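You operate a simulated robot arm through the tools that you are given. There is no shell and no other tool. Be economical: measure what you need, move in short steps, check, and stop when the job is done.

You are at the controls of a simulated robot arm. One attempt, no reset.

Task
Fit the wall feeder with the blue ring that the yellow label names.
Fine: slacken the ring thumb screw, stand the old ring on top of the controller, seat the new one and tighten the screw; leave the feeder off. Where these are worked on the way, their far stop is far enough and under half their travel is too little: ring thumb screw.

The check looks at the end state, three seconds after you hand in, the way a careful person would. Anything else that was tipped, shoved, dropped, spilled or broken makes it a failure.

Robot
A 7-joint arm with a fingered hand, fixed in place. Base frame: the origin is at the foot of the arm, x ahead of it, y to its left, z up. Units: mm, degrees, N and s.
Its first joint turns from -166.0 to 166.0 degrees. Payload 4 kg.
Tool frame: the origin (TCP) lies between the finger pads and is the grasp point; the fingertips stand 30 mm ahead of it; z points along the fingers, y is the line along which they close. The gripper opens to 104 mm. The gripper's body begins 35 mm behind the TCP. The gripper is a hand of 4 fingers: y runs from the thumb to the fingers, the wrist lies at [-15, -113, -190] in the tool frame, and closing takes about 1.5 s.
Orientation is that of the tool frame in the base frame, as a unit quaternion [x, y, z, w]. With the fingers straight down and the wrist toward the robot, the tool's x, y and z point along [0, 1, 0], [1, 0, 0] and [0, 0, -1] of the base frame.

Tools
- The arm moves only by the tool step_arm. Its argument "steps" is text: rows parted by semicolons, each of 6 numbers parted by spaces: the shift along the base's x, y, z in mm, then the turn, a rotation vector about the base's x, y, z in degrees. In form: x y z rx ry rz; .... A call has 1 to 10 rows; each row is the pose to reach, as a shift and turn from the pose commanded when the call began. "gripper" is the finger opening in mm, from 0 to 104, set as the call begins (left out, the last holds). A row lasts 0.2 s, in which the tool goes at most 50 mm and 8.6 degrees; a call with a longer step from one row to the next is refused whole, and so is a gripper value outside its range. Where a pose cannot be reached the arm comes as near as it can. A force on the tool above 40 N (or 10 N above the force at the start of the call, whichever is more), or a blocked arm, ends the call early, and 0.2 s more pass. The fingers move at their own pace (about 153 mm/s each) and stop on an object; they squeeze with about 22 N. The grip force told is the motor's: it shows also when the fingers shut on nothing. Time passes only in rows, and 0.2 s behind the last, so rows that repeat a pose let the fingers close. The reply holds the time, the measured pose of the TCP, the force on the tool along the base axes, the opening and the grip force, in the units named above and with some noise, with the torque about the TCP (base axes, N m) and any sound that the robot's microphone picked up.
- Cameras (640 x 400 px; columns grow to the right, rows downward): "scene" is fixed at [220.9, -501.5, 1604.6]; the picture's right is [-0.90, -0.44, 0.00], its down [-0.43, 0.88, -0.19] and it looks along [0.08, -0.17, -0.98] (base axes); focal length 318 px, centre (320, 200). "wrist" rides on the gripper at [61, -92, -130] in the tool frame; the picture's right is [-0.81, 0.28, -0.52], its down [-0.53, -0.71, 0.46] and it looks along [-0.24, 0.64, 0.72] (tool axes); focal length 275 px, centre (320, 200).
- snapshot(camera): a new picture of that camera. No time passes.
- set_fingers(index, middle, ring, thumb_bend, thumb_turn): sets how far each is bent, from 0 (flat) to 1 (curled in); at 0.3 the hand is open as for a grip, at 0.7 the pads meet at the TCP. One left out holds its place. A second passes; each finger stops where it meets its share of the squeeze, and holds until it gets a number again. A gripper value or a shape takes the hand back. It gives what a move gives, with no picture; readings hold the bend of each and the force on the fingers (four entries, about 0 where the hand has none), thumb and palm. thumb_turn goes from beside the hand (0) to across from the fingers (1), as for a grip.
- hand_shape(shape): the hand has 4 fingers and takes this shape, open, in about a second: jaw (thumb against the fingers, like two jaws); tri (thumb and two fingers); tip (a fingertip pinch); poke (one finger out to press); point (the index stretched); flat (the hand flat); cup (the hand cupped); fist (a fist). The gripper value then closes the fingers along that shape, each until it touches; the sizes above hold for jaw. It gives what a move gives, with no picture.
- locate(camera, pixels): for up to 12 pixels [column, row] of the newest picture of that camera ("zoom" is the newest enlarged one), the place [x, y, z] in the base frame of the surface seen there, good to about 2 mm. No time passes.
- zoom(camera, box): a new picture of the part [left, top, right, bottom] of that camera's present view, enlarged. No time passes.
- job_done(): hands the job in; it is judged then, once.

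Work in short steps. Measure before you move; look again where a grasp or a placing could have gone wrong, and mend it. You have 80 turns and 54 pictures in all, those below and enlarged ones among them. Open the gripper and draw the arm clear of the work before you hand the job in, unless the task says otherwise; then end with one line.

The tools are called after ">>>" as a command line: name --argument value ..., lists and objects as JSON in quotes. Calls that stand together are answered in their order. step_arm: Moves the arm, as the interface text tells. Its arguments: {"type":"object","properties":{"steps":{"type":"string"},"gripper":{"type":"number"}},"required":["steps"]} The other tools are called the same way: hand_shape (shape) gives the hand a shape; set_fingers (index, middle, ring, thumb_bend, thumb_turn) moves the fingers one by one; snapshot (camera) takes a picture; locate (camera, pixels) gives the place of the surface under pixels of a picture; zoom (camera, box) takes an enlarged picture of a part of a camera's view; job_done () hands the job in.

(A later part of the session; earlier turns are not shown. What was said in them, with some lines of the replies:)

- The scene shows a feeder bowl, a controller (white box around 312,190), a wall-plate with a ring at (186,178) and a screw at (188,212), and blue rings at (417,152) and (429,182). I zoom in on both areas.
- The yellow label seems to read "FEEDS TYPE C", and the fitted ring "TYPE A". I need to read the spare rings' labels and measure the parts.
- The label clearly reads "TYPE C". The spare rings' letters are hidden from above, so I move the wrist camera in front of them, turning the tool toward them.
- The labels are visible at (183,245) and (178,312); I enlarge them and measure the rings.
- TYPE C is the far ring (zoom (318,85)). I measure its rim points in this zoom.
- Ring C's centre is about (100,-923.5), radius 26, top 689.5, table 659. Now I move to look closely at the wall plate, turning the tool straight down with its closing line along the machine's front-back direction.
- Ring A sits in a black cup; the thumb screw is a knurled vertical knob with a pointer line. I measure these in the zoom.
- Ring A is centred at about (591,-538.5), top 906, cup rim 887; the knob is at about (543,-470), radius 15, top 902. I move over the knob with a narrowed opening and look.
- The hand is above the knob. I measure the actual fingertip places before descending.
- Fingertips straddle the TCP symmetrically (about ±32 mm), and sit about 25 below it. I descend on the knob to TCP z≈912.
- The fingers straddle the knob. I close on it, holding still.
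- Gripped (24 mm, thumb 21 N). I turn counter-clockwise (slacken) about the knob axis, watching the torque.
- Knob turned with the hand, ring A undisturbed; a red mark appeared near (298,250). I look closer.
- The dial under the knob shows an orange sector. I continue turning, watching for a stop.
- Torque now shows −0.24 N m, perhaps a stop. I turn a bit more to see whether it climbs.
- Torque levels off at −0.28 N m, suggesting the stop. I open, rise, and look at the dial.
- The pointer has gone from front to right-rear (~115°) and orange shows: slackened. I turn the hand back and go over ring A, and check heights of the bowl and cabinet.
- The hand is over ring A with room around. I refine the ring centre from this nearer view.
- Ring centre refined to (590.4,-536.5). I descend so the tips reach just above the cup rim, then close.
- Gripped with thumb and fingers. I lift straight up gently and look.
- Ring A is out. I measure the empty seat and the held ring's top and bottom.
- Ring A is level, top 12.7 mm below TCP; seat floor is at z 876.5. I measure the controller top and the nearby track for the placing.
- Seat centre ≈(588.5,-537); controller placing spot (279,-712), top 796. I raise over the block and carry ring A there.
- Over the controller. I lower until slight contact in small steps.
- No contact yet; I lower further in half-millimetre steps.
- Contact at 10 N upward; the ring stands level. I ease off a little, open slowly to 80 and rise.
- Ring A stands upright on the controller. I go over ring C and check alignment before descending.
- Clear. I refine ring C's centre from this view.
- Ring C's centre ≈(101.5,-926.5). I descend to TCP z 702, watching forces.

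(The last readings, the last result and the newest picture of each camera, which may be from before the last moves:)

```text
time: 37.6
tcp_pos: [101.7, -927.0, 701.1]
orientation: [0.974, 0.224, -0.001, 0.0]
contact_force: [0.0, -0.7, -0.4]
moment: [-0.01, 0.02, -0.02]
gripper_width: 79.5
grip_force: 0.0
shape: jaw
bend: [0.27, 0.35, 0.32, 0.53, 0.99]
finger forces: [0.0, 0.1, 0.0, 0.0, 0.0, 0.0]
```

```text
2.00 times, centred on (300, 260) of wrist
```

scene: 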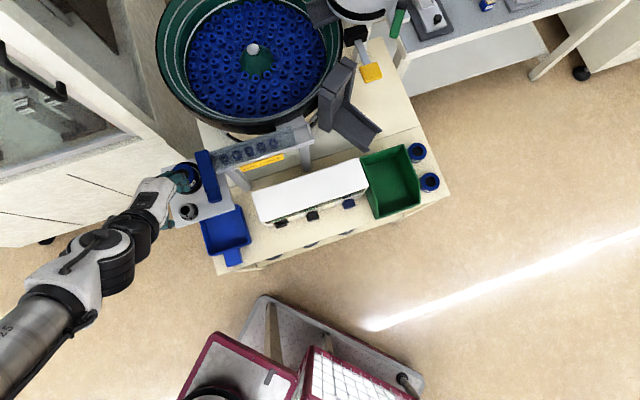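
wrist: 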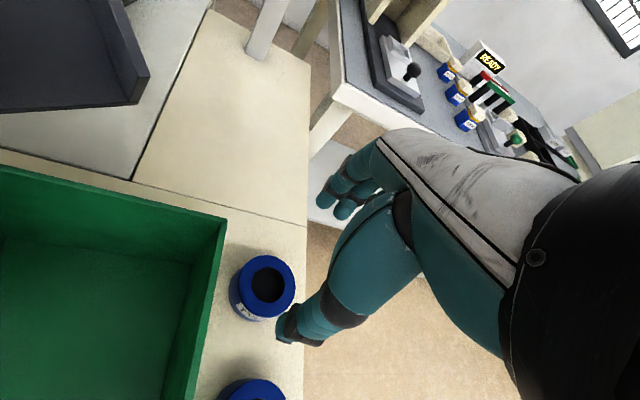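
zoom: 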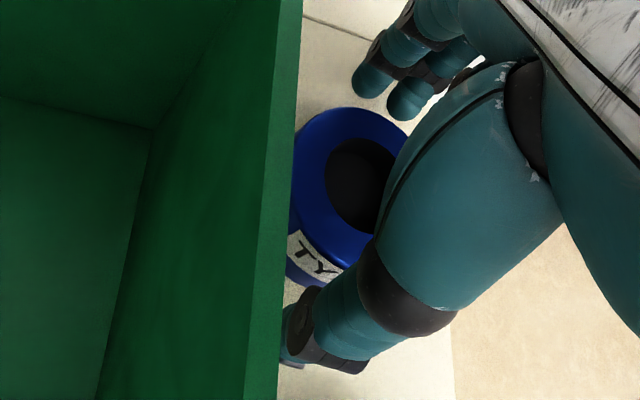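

Positioned without contact. I close on ring C.

>>> step_arm --steps "0 0 0 0 0 0; 0 0 0 0 0 0; 0 0 0 0 0 0; 0 0 0 0 0 0; 0 0 0 0 0 0; 0 0 0 0 0 0; 0 0 0 0 0 0" --gripper 30

>>> step_arm --steps "0 0 3 0 0 0; 0 0 8 0 0 0; 0 0 16 0 0 0; 0 0 32 0 0 0; 0 0 55 0 0 0; 0 0 85 0 0 0; 0 0 120 0 0 0; 0 0 150 0 0 0"

>>> zoom --camera "wrist" --box '[200, 160, 400, 360]'

```text
time: 39.2
tcp_pos: [101.1, -926.6, 701.4]
orientation: [0.974, 0.225, -0.002, 0.0]
contact_force: [0.2, 0.4, -0.4]
moment: [0.02, -0.01, 0.04]
gripper_width: 47.9
grip_force: 21.9
shape: jaw
bend: [0.74, 0.46, 0.5, 0.71, 1.0]
finger forces: [11.6, 7.4, 0.1, 0.0, 19.0, 0.0]
```

```text
time: 41.0
tcp_pos: [100.7, -926.1, 850.4]
orientation: [0.974, 0.226, 0.0, 0.0]
contact_force: [-1.4, 0.3, -1.2]
moment: [0.0, -0.01, 0.02]
gripper_width: 48.2
grip_force: 22.2
shape: jaw
bend: [0.74, 0.46, 0.5, 0.71, 1.0]
finger forces: [11.5, 7.4, 0.0, 0.1, 19.0, 0.0]
```

```text
2.00 times, centred on (300, 260) of wrist
```

zoom: 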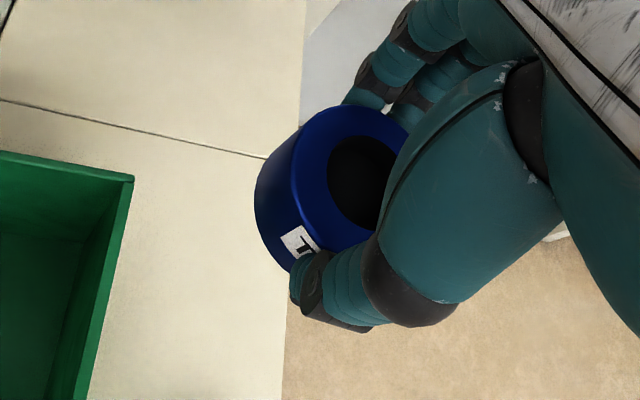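

Ring C is lifted. I measure how it sits in the hand (rim points).

>>> locate --camera "zoom" --pixels '[[350, 112], [320, 128], [303, 155], [300, 195], [318, 235], [345, 250], [400, 130], [268, 220], [285, 260], [260, 190]]'

```text
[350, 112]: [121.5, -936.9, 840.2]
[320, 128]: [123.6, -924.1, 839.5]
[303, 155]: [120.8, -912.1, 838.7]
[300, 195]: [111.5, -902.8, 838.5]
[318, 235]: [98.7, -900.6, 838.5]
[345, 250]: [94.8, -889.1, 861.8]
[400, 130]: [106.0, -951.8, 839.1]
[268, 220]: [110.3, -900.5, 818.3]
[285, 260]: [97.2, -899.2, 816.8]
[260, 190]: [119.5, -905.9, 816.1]
```

Ring C sits level and centred within 1 mm, bottom 41.4 below TCP. I carry it back high over the controller and to above the seat.

>>> step_arm --steps "0 0 46 0 0 0; 0 0 92 0 0 0; 0 0 138 0 0 0; 0 0 184 0 0 0; 30 36 184 0 0 0; 60 71 184 0 0 0; 89 107 184 0 0 0; 119 143 184 0 0 0; 149 178 184 0 0 0; 178.5 214 184 0 0 0"

>>> step_arm --steps "39 22 0 0 0 0; 78 44 0 0 0 0; 116 66 0 0 0 0; 155 88 0 0 0 0; 194 110 0 0 0 0; 233 132 0 0 0 0; 272 154 0 0 0 0; 310.3 175.2 0 0 0 0; 310.3 175.2 -30 0 0 0; 310.3 175.2 -65 0 0 0"

>>> zoom --camera "wrist" --box '[180, 160, 400, 380]'

```text
time: 43.2
tcp_pos: [279.7, -712.9, 1035.5]
orientation: [0.974, 0.224, -0.003, 0.001]
contact_force: [0.9, -0.8, -1.9]
moment: [0.07, 0.0, 0.03]
gripper_width: 47.6
grip_force: 21.9
shape: jaw
bend: [0.74, 0.46, 0.5, 0.71, 1.0]
finger forces: [11.4, 7.3, 0.0, 0.1, 18.8, 0.0]
```

```text
time: 45.4
tcp_pos: [589.9, -537.2, 970.8]
orientation: [0.974, 0.225, 0.0, 0.001]
contact_force: [0.7, 0.2, -1.9]
moment: [-0.01, -0.04, 0.04]
gripper_width: 47.6
grip_force: 22.0
shape: jaw
bend: [0.74, 0.46, 0.5, 0.71, 1.0]
finger forces: [11.4, 7.3, 0.0, 0.1, 18.7, 0.0]
```

```text
1.82 times, centred on (290, 270) of wrist
```

zoom: 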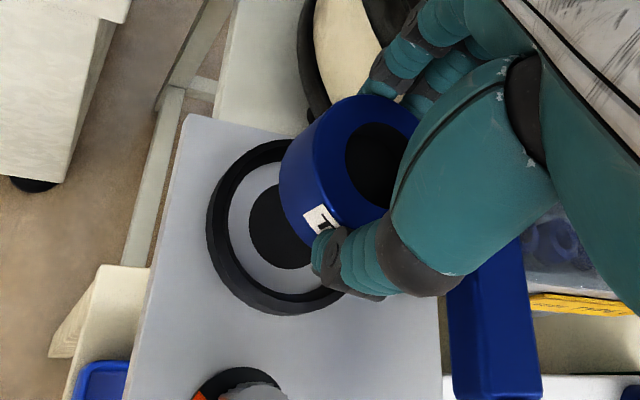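

Over the seat. I lower until the ring bottom is just above the cup rim, then slowly in, watching for contact.

>>> step_arm --steps "0 0 -20 0 0 0; 0 0 -35 0 0 0; 0 0 -40 0 0 0; 0 0 -43 0 0 0; 0 0 -46 0 0 0; 0 0 -48 0 0 0; 0 0 -50 0 0 0; 0 0 -51 0 0 0; 0 0 -52 0 0 0; 0 0 -52.5 0 0 0"

>>> zoom --camera "wrist" --box '[200, 160, 400, 360]'

```text
time: 47.6
tcp_pos: [590.3, -537.1, 920.0]
orientation: [0.974, 0.225, -0.001, 0.002]
contact_force: [2.8, 0.9, 17.4]
moment: [-0.5, -0.39, 0.06]
gripper_width: 47.9
grip_force: 22.6
shape: jaw
bend: [0.74, 0.47, 0.51, 0.71, 1.0]
finger forces: [29.5, 7.1, 3.2, 0.1, 20.3, 0.0]
```

```text
2.00 times, centred on (300, 260) of wrist
```

zoom: 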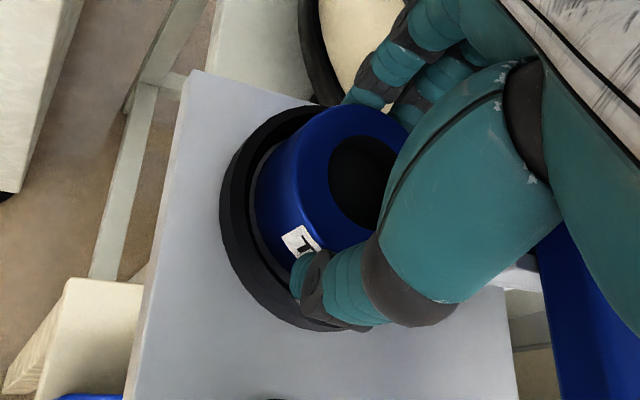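

Contact at 17 N, TCP 920. I check the ring top height and centre against ring A's earlier place.

>>> locate --camera "zoom" --pixels '[[350, 112], [318, 128], [302, 155], [300, 195], [318, 230], [400, 130], [340, 125], [335, 225], [268, 220], [225, 180], [240, 250], [260, 130]]'

```text
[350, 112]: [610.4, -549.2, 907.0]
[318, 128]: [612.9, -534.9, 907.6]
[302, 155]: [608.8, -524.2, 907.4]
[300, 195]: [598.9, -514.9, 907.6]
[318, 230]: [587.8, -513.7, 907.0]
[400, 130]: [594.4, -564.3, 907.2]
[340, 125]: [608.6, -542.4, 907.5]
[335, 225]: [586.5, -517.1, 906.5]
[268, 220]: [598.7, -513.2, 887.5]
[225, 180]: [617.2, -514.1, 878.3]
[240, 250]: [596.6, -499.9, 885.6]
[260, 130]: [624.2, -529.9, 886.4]
```

The ring top is at 907 (A was 906), centred in the cup. I ease the press, release, and rise to look.

>>> step_arm --steps "0 0 1.5 0 0 0; 0 0 1.5 0 0 0; 0 0 1.5 0 0 0; 0 0 1.5 0 0 0; 0 0 1.5 0 0 0; 0 0 20 0 0 0; 0 0 45 0 0 0; 0 0 64 0 0 0" --gripper 80

>>> zoom --camera "wrist" --box '[180, 200, 360, 380]'

```text
time: 49.4
tcp_pos: [590.1, -537.2, 981.0]
orientation: [0.974, 0.225, -0.002, 0.001]
contact_force: [0.2, -0.7, -0.6]
moment: [0.0, 0.02, 0.01]
gripper_width: 79.6
grip_force: 0.1
shape: jaw
bend: [0.27, 0.35, 0.32, 0.53, 0.99]
finger forces: [0.0, 0.1, 0.0, 0.1, 0.0, 0.0]
```

```text
2.22 times, centred on (270, 290) of wrist
```

zoom: 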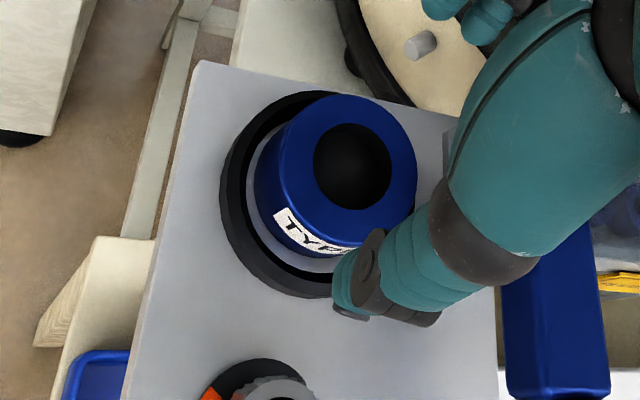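

I check level and centring of ring C versus the cup.

>>> locate --camera "zoom" --pixels '[[290, 135], [330, 102], [400, 130], [410, 175], [370, 240], [300, 235], [283, 180], [345, 110], [225, 190], [275, 110], [270, 270], [330, 290]]'

>>> locate --camera "zoom" --pixels '[[250, 230], [300, 265], [258, 170], [270, 140], [245, 200], [290, 275], [235, 220], [262, 255], [320, 272], [240, 160], [255, 130], [345, 165]]'

```text
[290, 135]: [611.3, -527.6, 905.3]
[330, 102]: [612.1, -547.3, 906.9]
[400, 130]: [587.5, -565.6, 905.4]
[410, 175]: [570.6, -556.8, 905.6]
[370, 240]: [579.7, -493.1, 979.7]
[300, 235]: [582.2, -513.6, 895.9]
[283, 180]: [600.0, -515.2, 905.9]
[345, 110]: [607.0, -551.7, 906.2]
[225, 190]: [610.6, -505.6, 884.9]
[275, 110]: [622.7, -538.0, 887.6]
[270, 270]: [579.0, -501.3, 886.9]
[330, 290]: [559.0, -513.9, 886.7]
```

```text
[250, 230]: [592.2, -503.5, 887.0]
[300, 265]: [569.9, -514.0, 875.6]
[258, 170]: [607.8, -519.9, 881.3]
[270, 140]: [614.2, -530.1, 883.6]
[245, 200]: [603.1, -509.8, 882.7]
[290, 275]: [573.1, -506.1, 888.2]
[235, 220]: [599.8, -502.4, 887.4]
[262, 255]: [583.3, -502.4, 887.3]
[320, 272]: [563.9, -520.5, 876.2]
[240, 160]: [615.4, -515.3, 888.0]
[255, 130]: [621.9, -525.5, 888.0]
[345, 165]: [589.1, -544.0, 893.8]
```

Ring C is level at 905.8 — fully seated. I go back above the knob, turning the hand to where the slackening ended.

>>> step_arm --steps "0 0 30 0 0 0; -10 15 32 0 0 8; -20 30 32 0 0 16; -30 45 32 0 0 24; -40 58 32 0 0 32; -45.5 66.7 32 0 0 40; -45.5 66.7 32 0 0 48; -45.5 66.7 32 0 0 56; -45.5 66.7 32 0 0 64; -45.5 66.7 32 0 0 72" --gripper 55

>>> step_arm --steps "0 0 0 0 0 8; 0 0 0 0 0 16; 0 0 0 0 0 24; 0 0 0 0 0 32; 0 0 0 0 0 40; 0 0 0 0 0 48; 0 0 0 0 0 56; 0 0 0 0 0 62"

>>> zoom --camera "scene" --box '[150, 110, 310, 250]'

>>> zoom --camera "wrist" --box '[190, 180, 390, 380]'

```text
time: 51.6
tcp_pos: [543.9, -469.6, 1013.8]
orientation: [0.655, 0.756, -0.001, 0.001]
contact_force: [-0.6, -0.3, -0.5]
moment: [-0.02, -0.03, 0.02]
gripper_width: 55.5
grip_force: 0.0
shape: jaw
bend: [0.74, 0.43, 0.4, 0.68, 1.0]
finger forces: [0.1, 0.0, 0.0, 0.1, 0.0, 0.0]
```

```text
time: 53.4
tcp_pos: [544.0, -470.4, 1015.7]
orientation: [0.172, 0.985, 0.0, 0.001]
contact_force: [0.0, -0.5, -0.3]
moment: [-0.02, 0.04, 0.0]
gripper_width: 55.4
grip_force: 0.1
shape: jaw
bend: [0.74, 0.43, 0.4, 0.68, 1.0]
finger forces: [0.0, 0.0, 0.0, 0.0, 0.0, 0.1]
```

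```text
2.86 times, centred on (230, 180) of scene
```

zoom: 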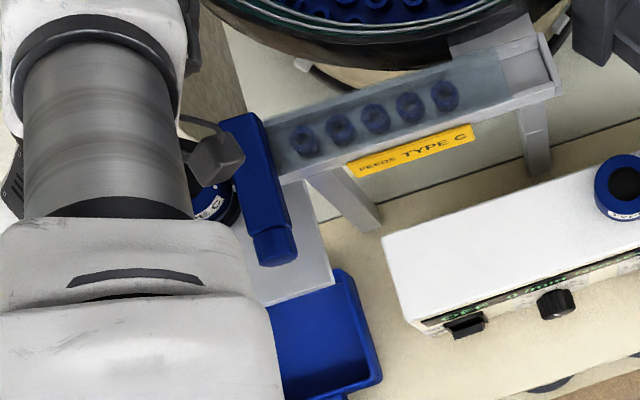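

```text
2.00 times, centred on (290, 280) of wrist
```

zoom: 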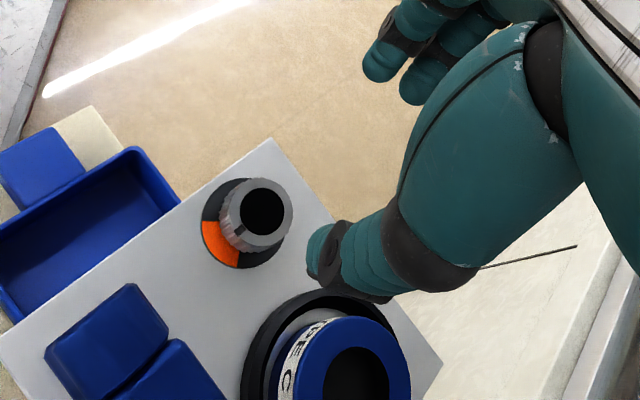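

The knob pointer is visible at (243,230). I confirm the knob centre and forearm height before descending.

>>> locate --camera "zoom" --pixels '[[226, 210], [290, 215], [262, 180], [252, 246], [263, 210], [315, 335], [350, 320], [400, 350], [300, 370], [245, 360], [300, 300], [390, 310]]'

>>> snapshot --camera "scene"

>>> locate --camera "scene" --pixels '[[175, 140], [185, 185], [205, 200], [160, 200], [190, 225], [203, 150], [120, 100], [204, 185], [210, 225]]'

```text
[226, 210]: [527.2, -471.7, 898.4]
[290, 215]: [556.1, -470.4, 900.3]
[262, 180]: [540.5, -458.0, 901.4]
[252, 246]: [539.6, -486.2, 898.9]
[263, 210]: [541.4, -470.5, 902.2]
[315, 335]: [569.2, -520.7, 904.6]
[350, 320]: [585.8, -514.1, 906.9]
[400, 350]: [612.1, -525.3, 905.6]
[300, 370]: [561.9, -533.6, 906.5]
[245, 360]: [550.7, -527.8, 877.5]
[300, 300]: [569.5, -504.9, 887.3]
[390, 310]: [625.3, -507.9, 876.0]
```

```text
13 pictures are left
```

scene: 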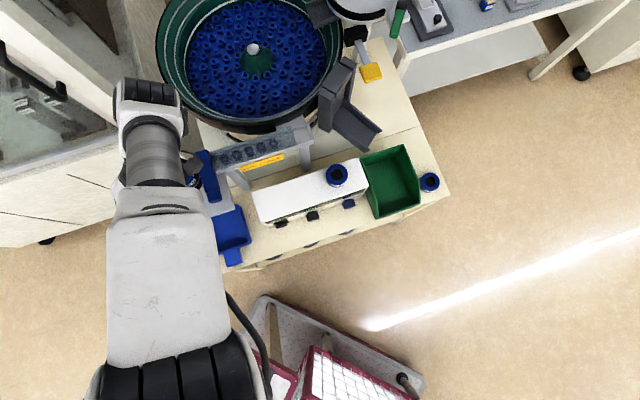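

```text
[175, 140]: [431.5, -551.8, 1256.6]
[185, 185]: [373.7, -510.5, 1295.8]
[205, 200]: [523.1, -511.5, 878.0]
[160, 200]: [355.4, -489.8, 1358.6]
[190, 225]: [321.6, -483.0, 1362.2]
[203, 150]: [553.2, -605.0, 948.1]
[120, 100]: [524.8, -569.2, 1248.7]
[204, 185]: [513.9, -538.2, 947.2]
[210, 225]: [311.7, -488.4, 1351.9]
```

The forearm is well above (z>1250). I descend on the knob and close.

>>> step_arm --steps "-1 -0.6 -30 0 0 0; -1 -0.6 -60 0 0 0; -1 -0.6 -85 0 0 0; -1 -0.6 -102 0 0 0; -1 -0.6 -102 0 0 0"

>>> step_arm --steps "0 0 0 0 0 0; 0 0 0 0 0 0; 0 0 0 0 0 0; 0 0 0 0 0 0; 0 0 0 0 0 0; 0 0 0 0 0 0; 0 0 0 0 0 0" --gripper 10

```text
time: 54.6
tcp_pos: [542.7, -470.5, 911.3]
orientation: [0.173, 0.985, 0.0, 0.001]
contact_force: [0.0, 0.9, -0.1]
moment: [0.03, 0.0, 0.03]
gripper_width: 55.4
grip_force: 0.0
shape: jaw
bend: [0.74, 0.43, 0.4, 0.68, 1.0]
finger forces: [0.1, 0.0, 0.0, 0.1, 0.0, 0.0]
```

```text
time: 56.2
tcp_pos: [542.6, -470.4, 913.8]
orientation: [0.174, 0.985, 0.0, 0.002]
contact_force: [-0.7, -4.4, -3.0]
moment: [-0.07, -0.02, 0.01]
gripper_width: 23.7
grip_force: 21.3
shape: jaw
bend: [0.74, 0.6, 0.64, 0.74, 1.0]
finger forces: [10.8, 5.5, 0.0, 0.1, 20.5, 0.0]
```

Gripped. I turn clockwise 60°, then another 60°, watching the torque.

>>> step_arm --steps "0 0 0 0 0 -6; 0 0 0 0 0 -12; 0 0 0 0 0 -18; 0 0 0 0 0 -24; 0 0 0 0 0 -30; 0 0 0 0 0 -36; 0 0 0 0 0 -42; 0 0 0 0 0 -48; 0 0 0 0 0 -54; 0 0 0 0 0 -60"

>>> step_arm --steps "0 0 0 0 0 -6; 0 0 0 0 0 -12; 0 0 0 0 0 -18; 0 0 0 0 0 -24; 0 0 0 0 0 -30; 0 0 0 0 0 -36; 0 0 0 0 0 -42; 0 0 0 0 0 -48; 0 0 0 0 0 -54; 0 0 0 0 0 -60"

```text
time: 58.4
tcp_pos: [542.9, -470.0, 911.7]
orientation: [0.643, 0.766, 0.0, 0.001]
contact_force: [-7.5, -4.6, 1.6]
moment: [-0.09, 0.15, 0.02]
gripper_width: 23.6
grip_force: 22.5
shape: jaw
bend: [0.74, 0.6, 0.64, 0.74, 1.0]
finger forces: [10.4, 6.7, 0.0, 0.0, 24.2, 0.1]
```

```text
time: 60.6
tcp_pos: [543.8, -470.2, 911.1]
orientation: [0.939, 0.343, -0.001, -0.001]
contact_force: [5.1, 6.0, -3.4]
moment: [0.09, -0.28, 0.33]
gripper_width: 22.6
grip_force: 22.1
shape: jaw
bend: [0.74, 0.59, 0.64, 0.74, 1.0]
finger forces: [17.6, 6.6, 0.0, 0.0, 21.1, 0.1]
```

Torque is now +0.33 N m, near the tight stop. I turn a bit more to be sure and check the pointer.

>>> step_arm --steps "0 0 0 0 0 -5; 0 0 0 0 0 -10; 0 0 0 0 0 -15; 0 0 0 0 0 -15"

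>>> step_arm --steps "0 0 0 0 0 0; 0 0 0 0 0 0; 0 0 0 0 0 0; 0 0 0 0 0 0; 0 0 30 0 0 0; 0 0 75 0 0 0; 0 0 110 0 0 0" --gripper 55

>>> zoom --camera "wrist" --box '[180, 160, 360, 340]'

```text
time: 61.6
tcp_pos: [542.9, -470.0, 911.9]
orientation: [0.976, 0.216, -0.001, 0.0]
contact_force: [3.3, 0.9, -7.4]
moment: [-0.03, -0.31, 0.27]
gripper_width: 21.6
grip_force: 22.3
shape: jaw
bend: [0.74, 0.59, 0.64, 0.74, 1.0]
finger forces: [16.4, 5.9, 0.1, 0.0, 20.3, 0.0]
```

```text
time: 63.2
tcp_pos: [542.1, -471.3, 1022.1]
orientation: [0.975, 0.222, -0.007, 0.003]
contact_force: [0.8, 0.6, -0.7]
moment: [-0.07, 0.03, -0.02]
gripper_width: 54.6
grip_force: 0.2
shape: jaw
bend: [0.74, 0.43, 0.4, 0.68, 1.0]
finger forces: [0.0, 0.0, 0.1, 0.0, 0.0, 0.0]
```

```text
2.22 times, centred on (270, 250) of wrist
```

zoom: 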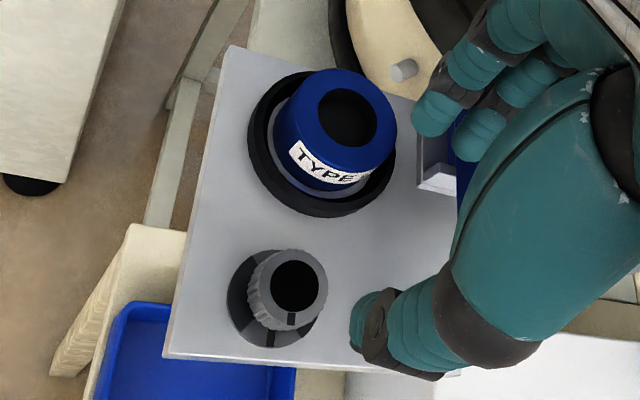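

The pointer is back at the front mark as at the start, ring C seated. I withdraw the arm up and away and take a final scene look.

>>> step_arm --steps "0 0 40 0 0 0; 0 0 80 0 0 0; -30 25 110 0 0 0; -65 50 130 0 0 0; -100 75 140 0 0 0; -135 100 150 0 0 0; -170 125 160 0 0 0; -205 150 165 0 0 0; -240 165 165 0 0 0; -240 165 165 0 0 0" --gripper 104

>>> snapshot --camera "scene"

>>> zoom --camera "scene" --box '[150, 110, 310, 250]'

```text
time: 65.4
tcp_pos: [302.7, -305.8, 1185.8]
orientation: [0.976, 0.216, -0.001, 0.0]
contact_force: [0.5, 0.0, 0.4]
moment: [0.02, 0.02, -0.03]
gripper_width: 103.6
grip_force: 0.1
shape: jaw
bend: [0.3, 0.3, 0.3, 0.3, 0.98]
finger forces: [0.0, 0.0, 0.1, 0.0, 0.0, 0.0]
```

```text
11 pictures are left
```

scene: 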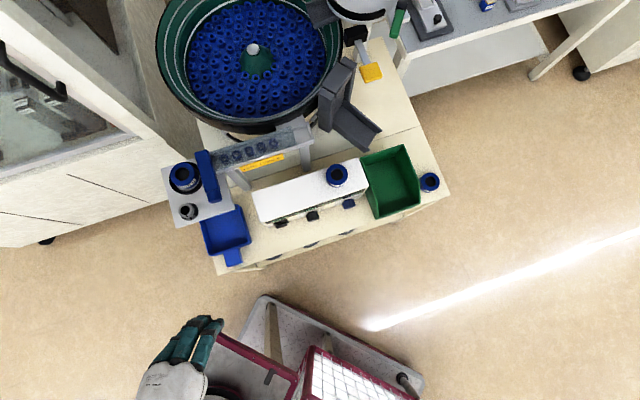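

```text
2.86 times, centred on (230, 180) of scene
```

zoom: 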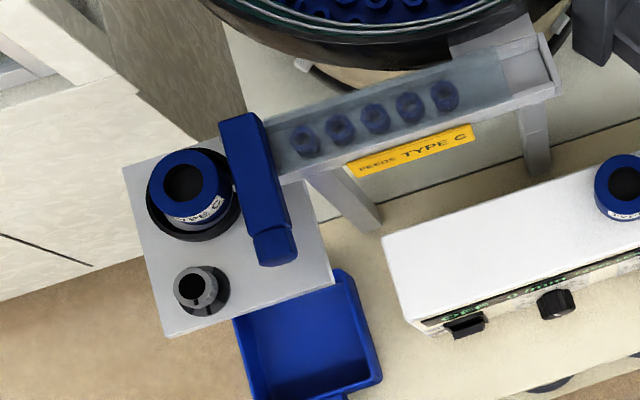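

The new ring lies within 1–2 mm of where ring A sat, the knob is back at its mark, ring A stands on the controller, and nothing else has moved. I hand in.

>>> job_done

```text
The job is handed in.
```

The TYPE C ring is seated in the wall feeder with the thumb screw tightened to its stop. The old TYPE A ring stands upright on the controller, and I never switched the feeder on.
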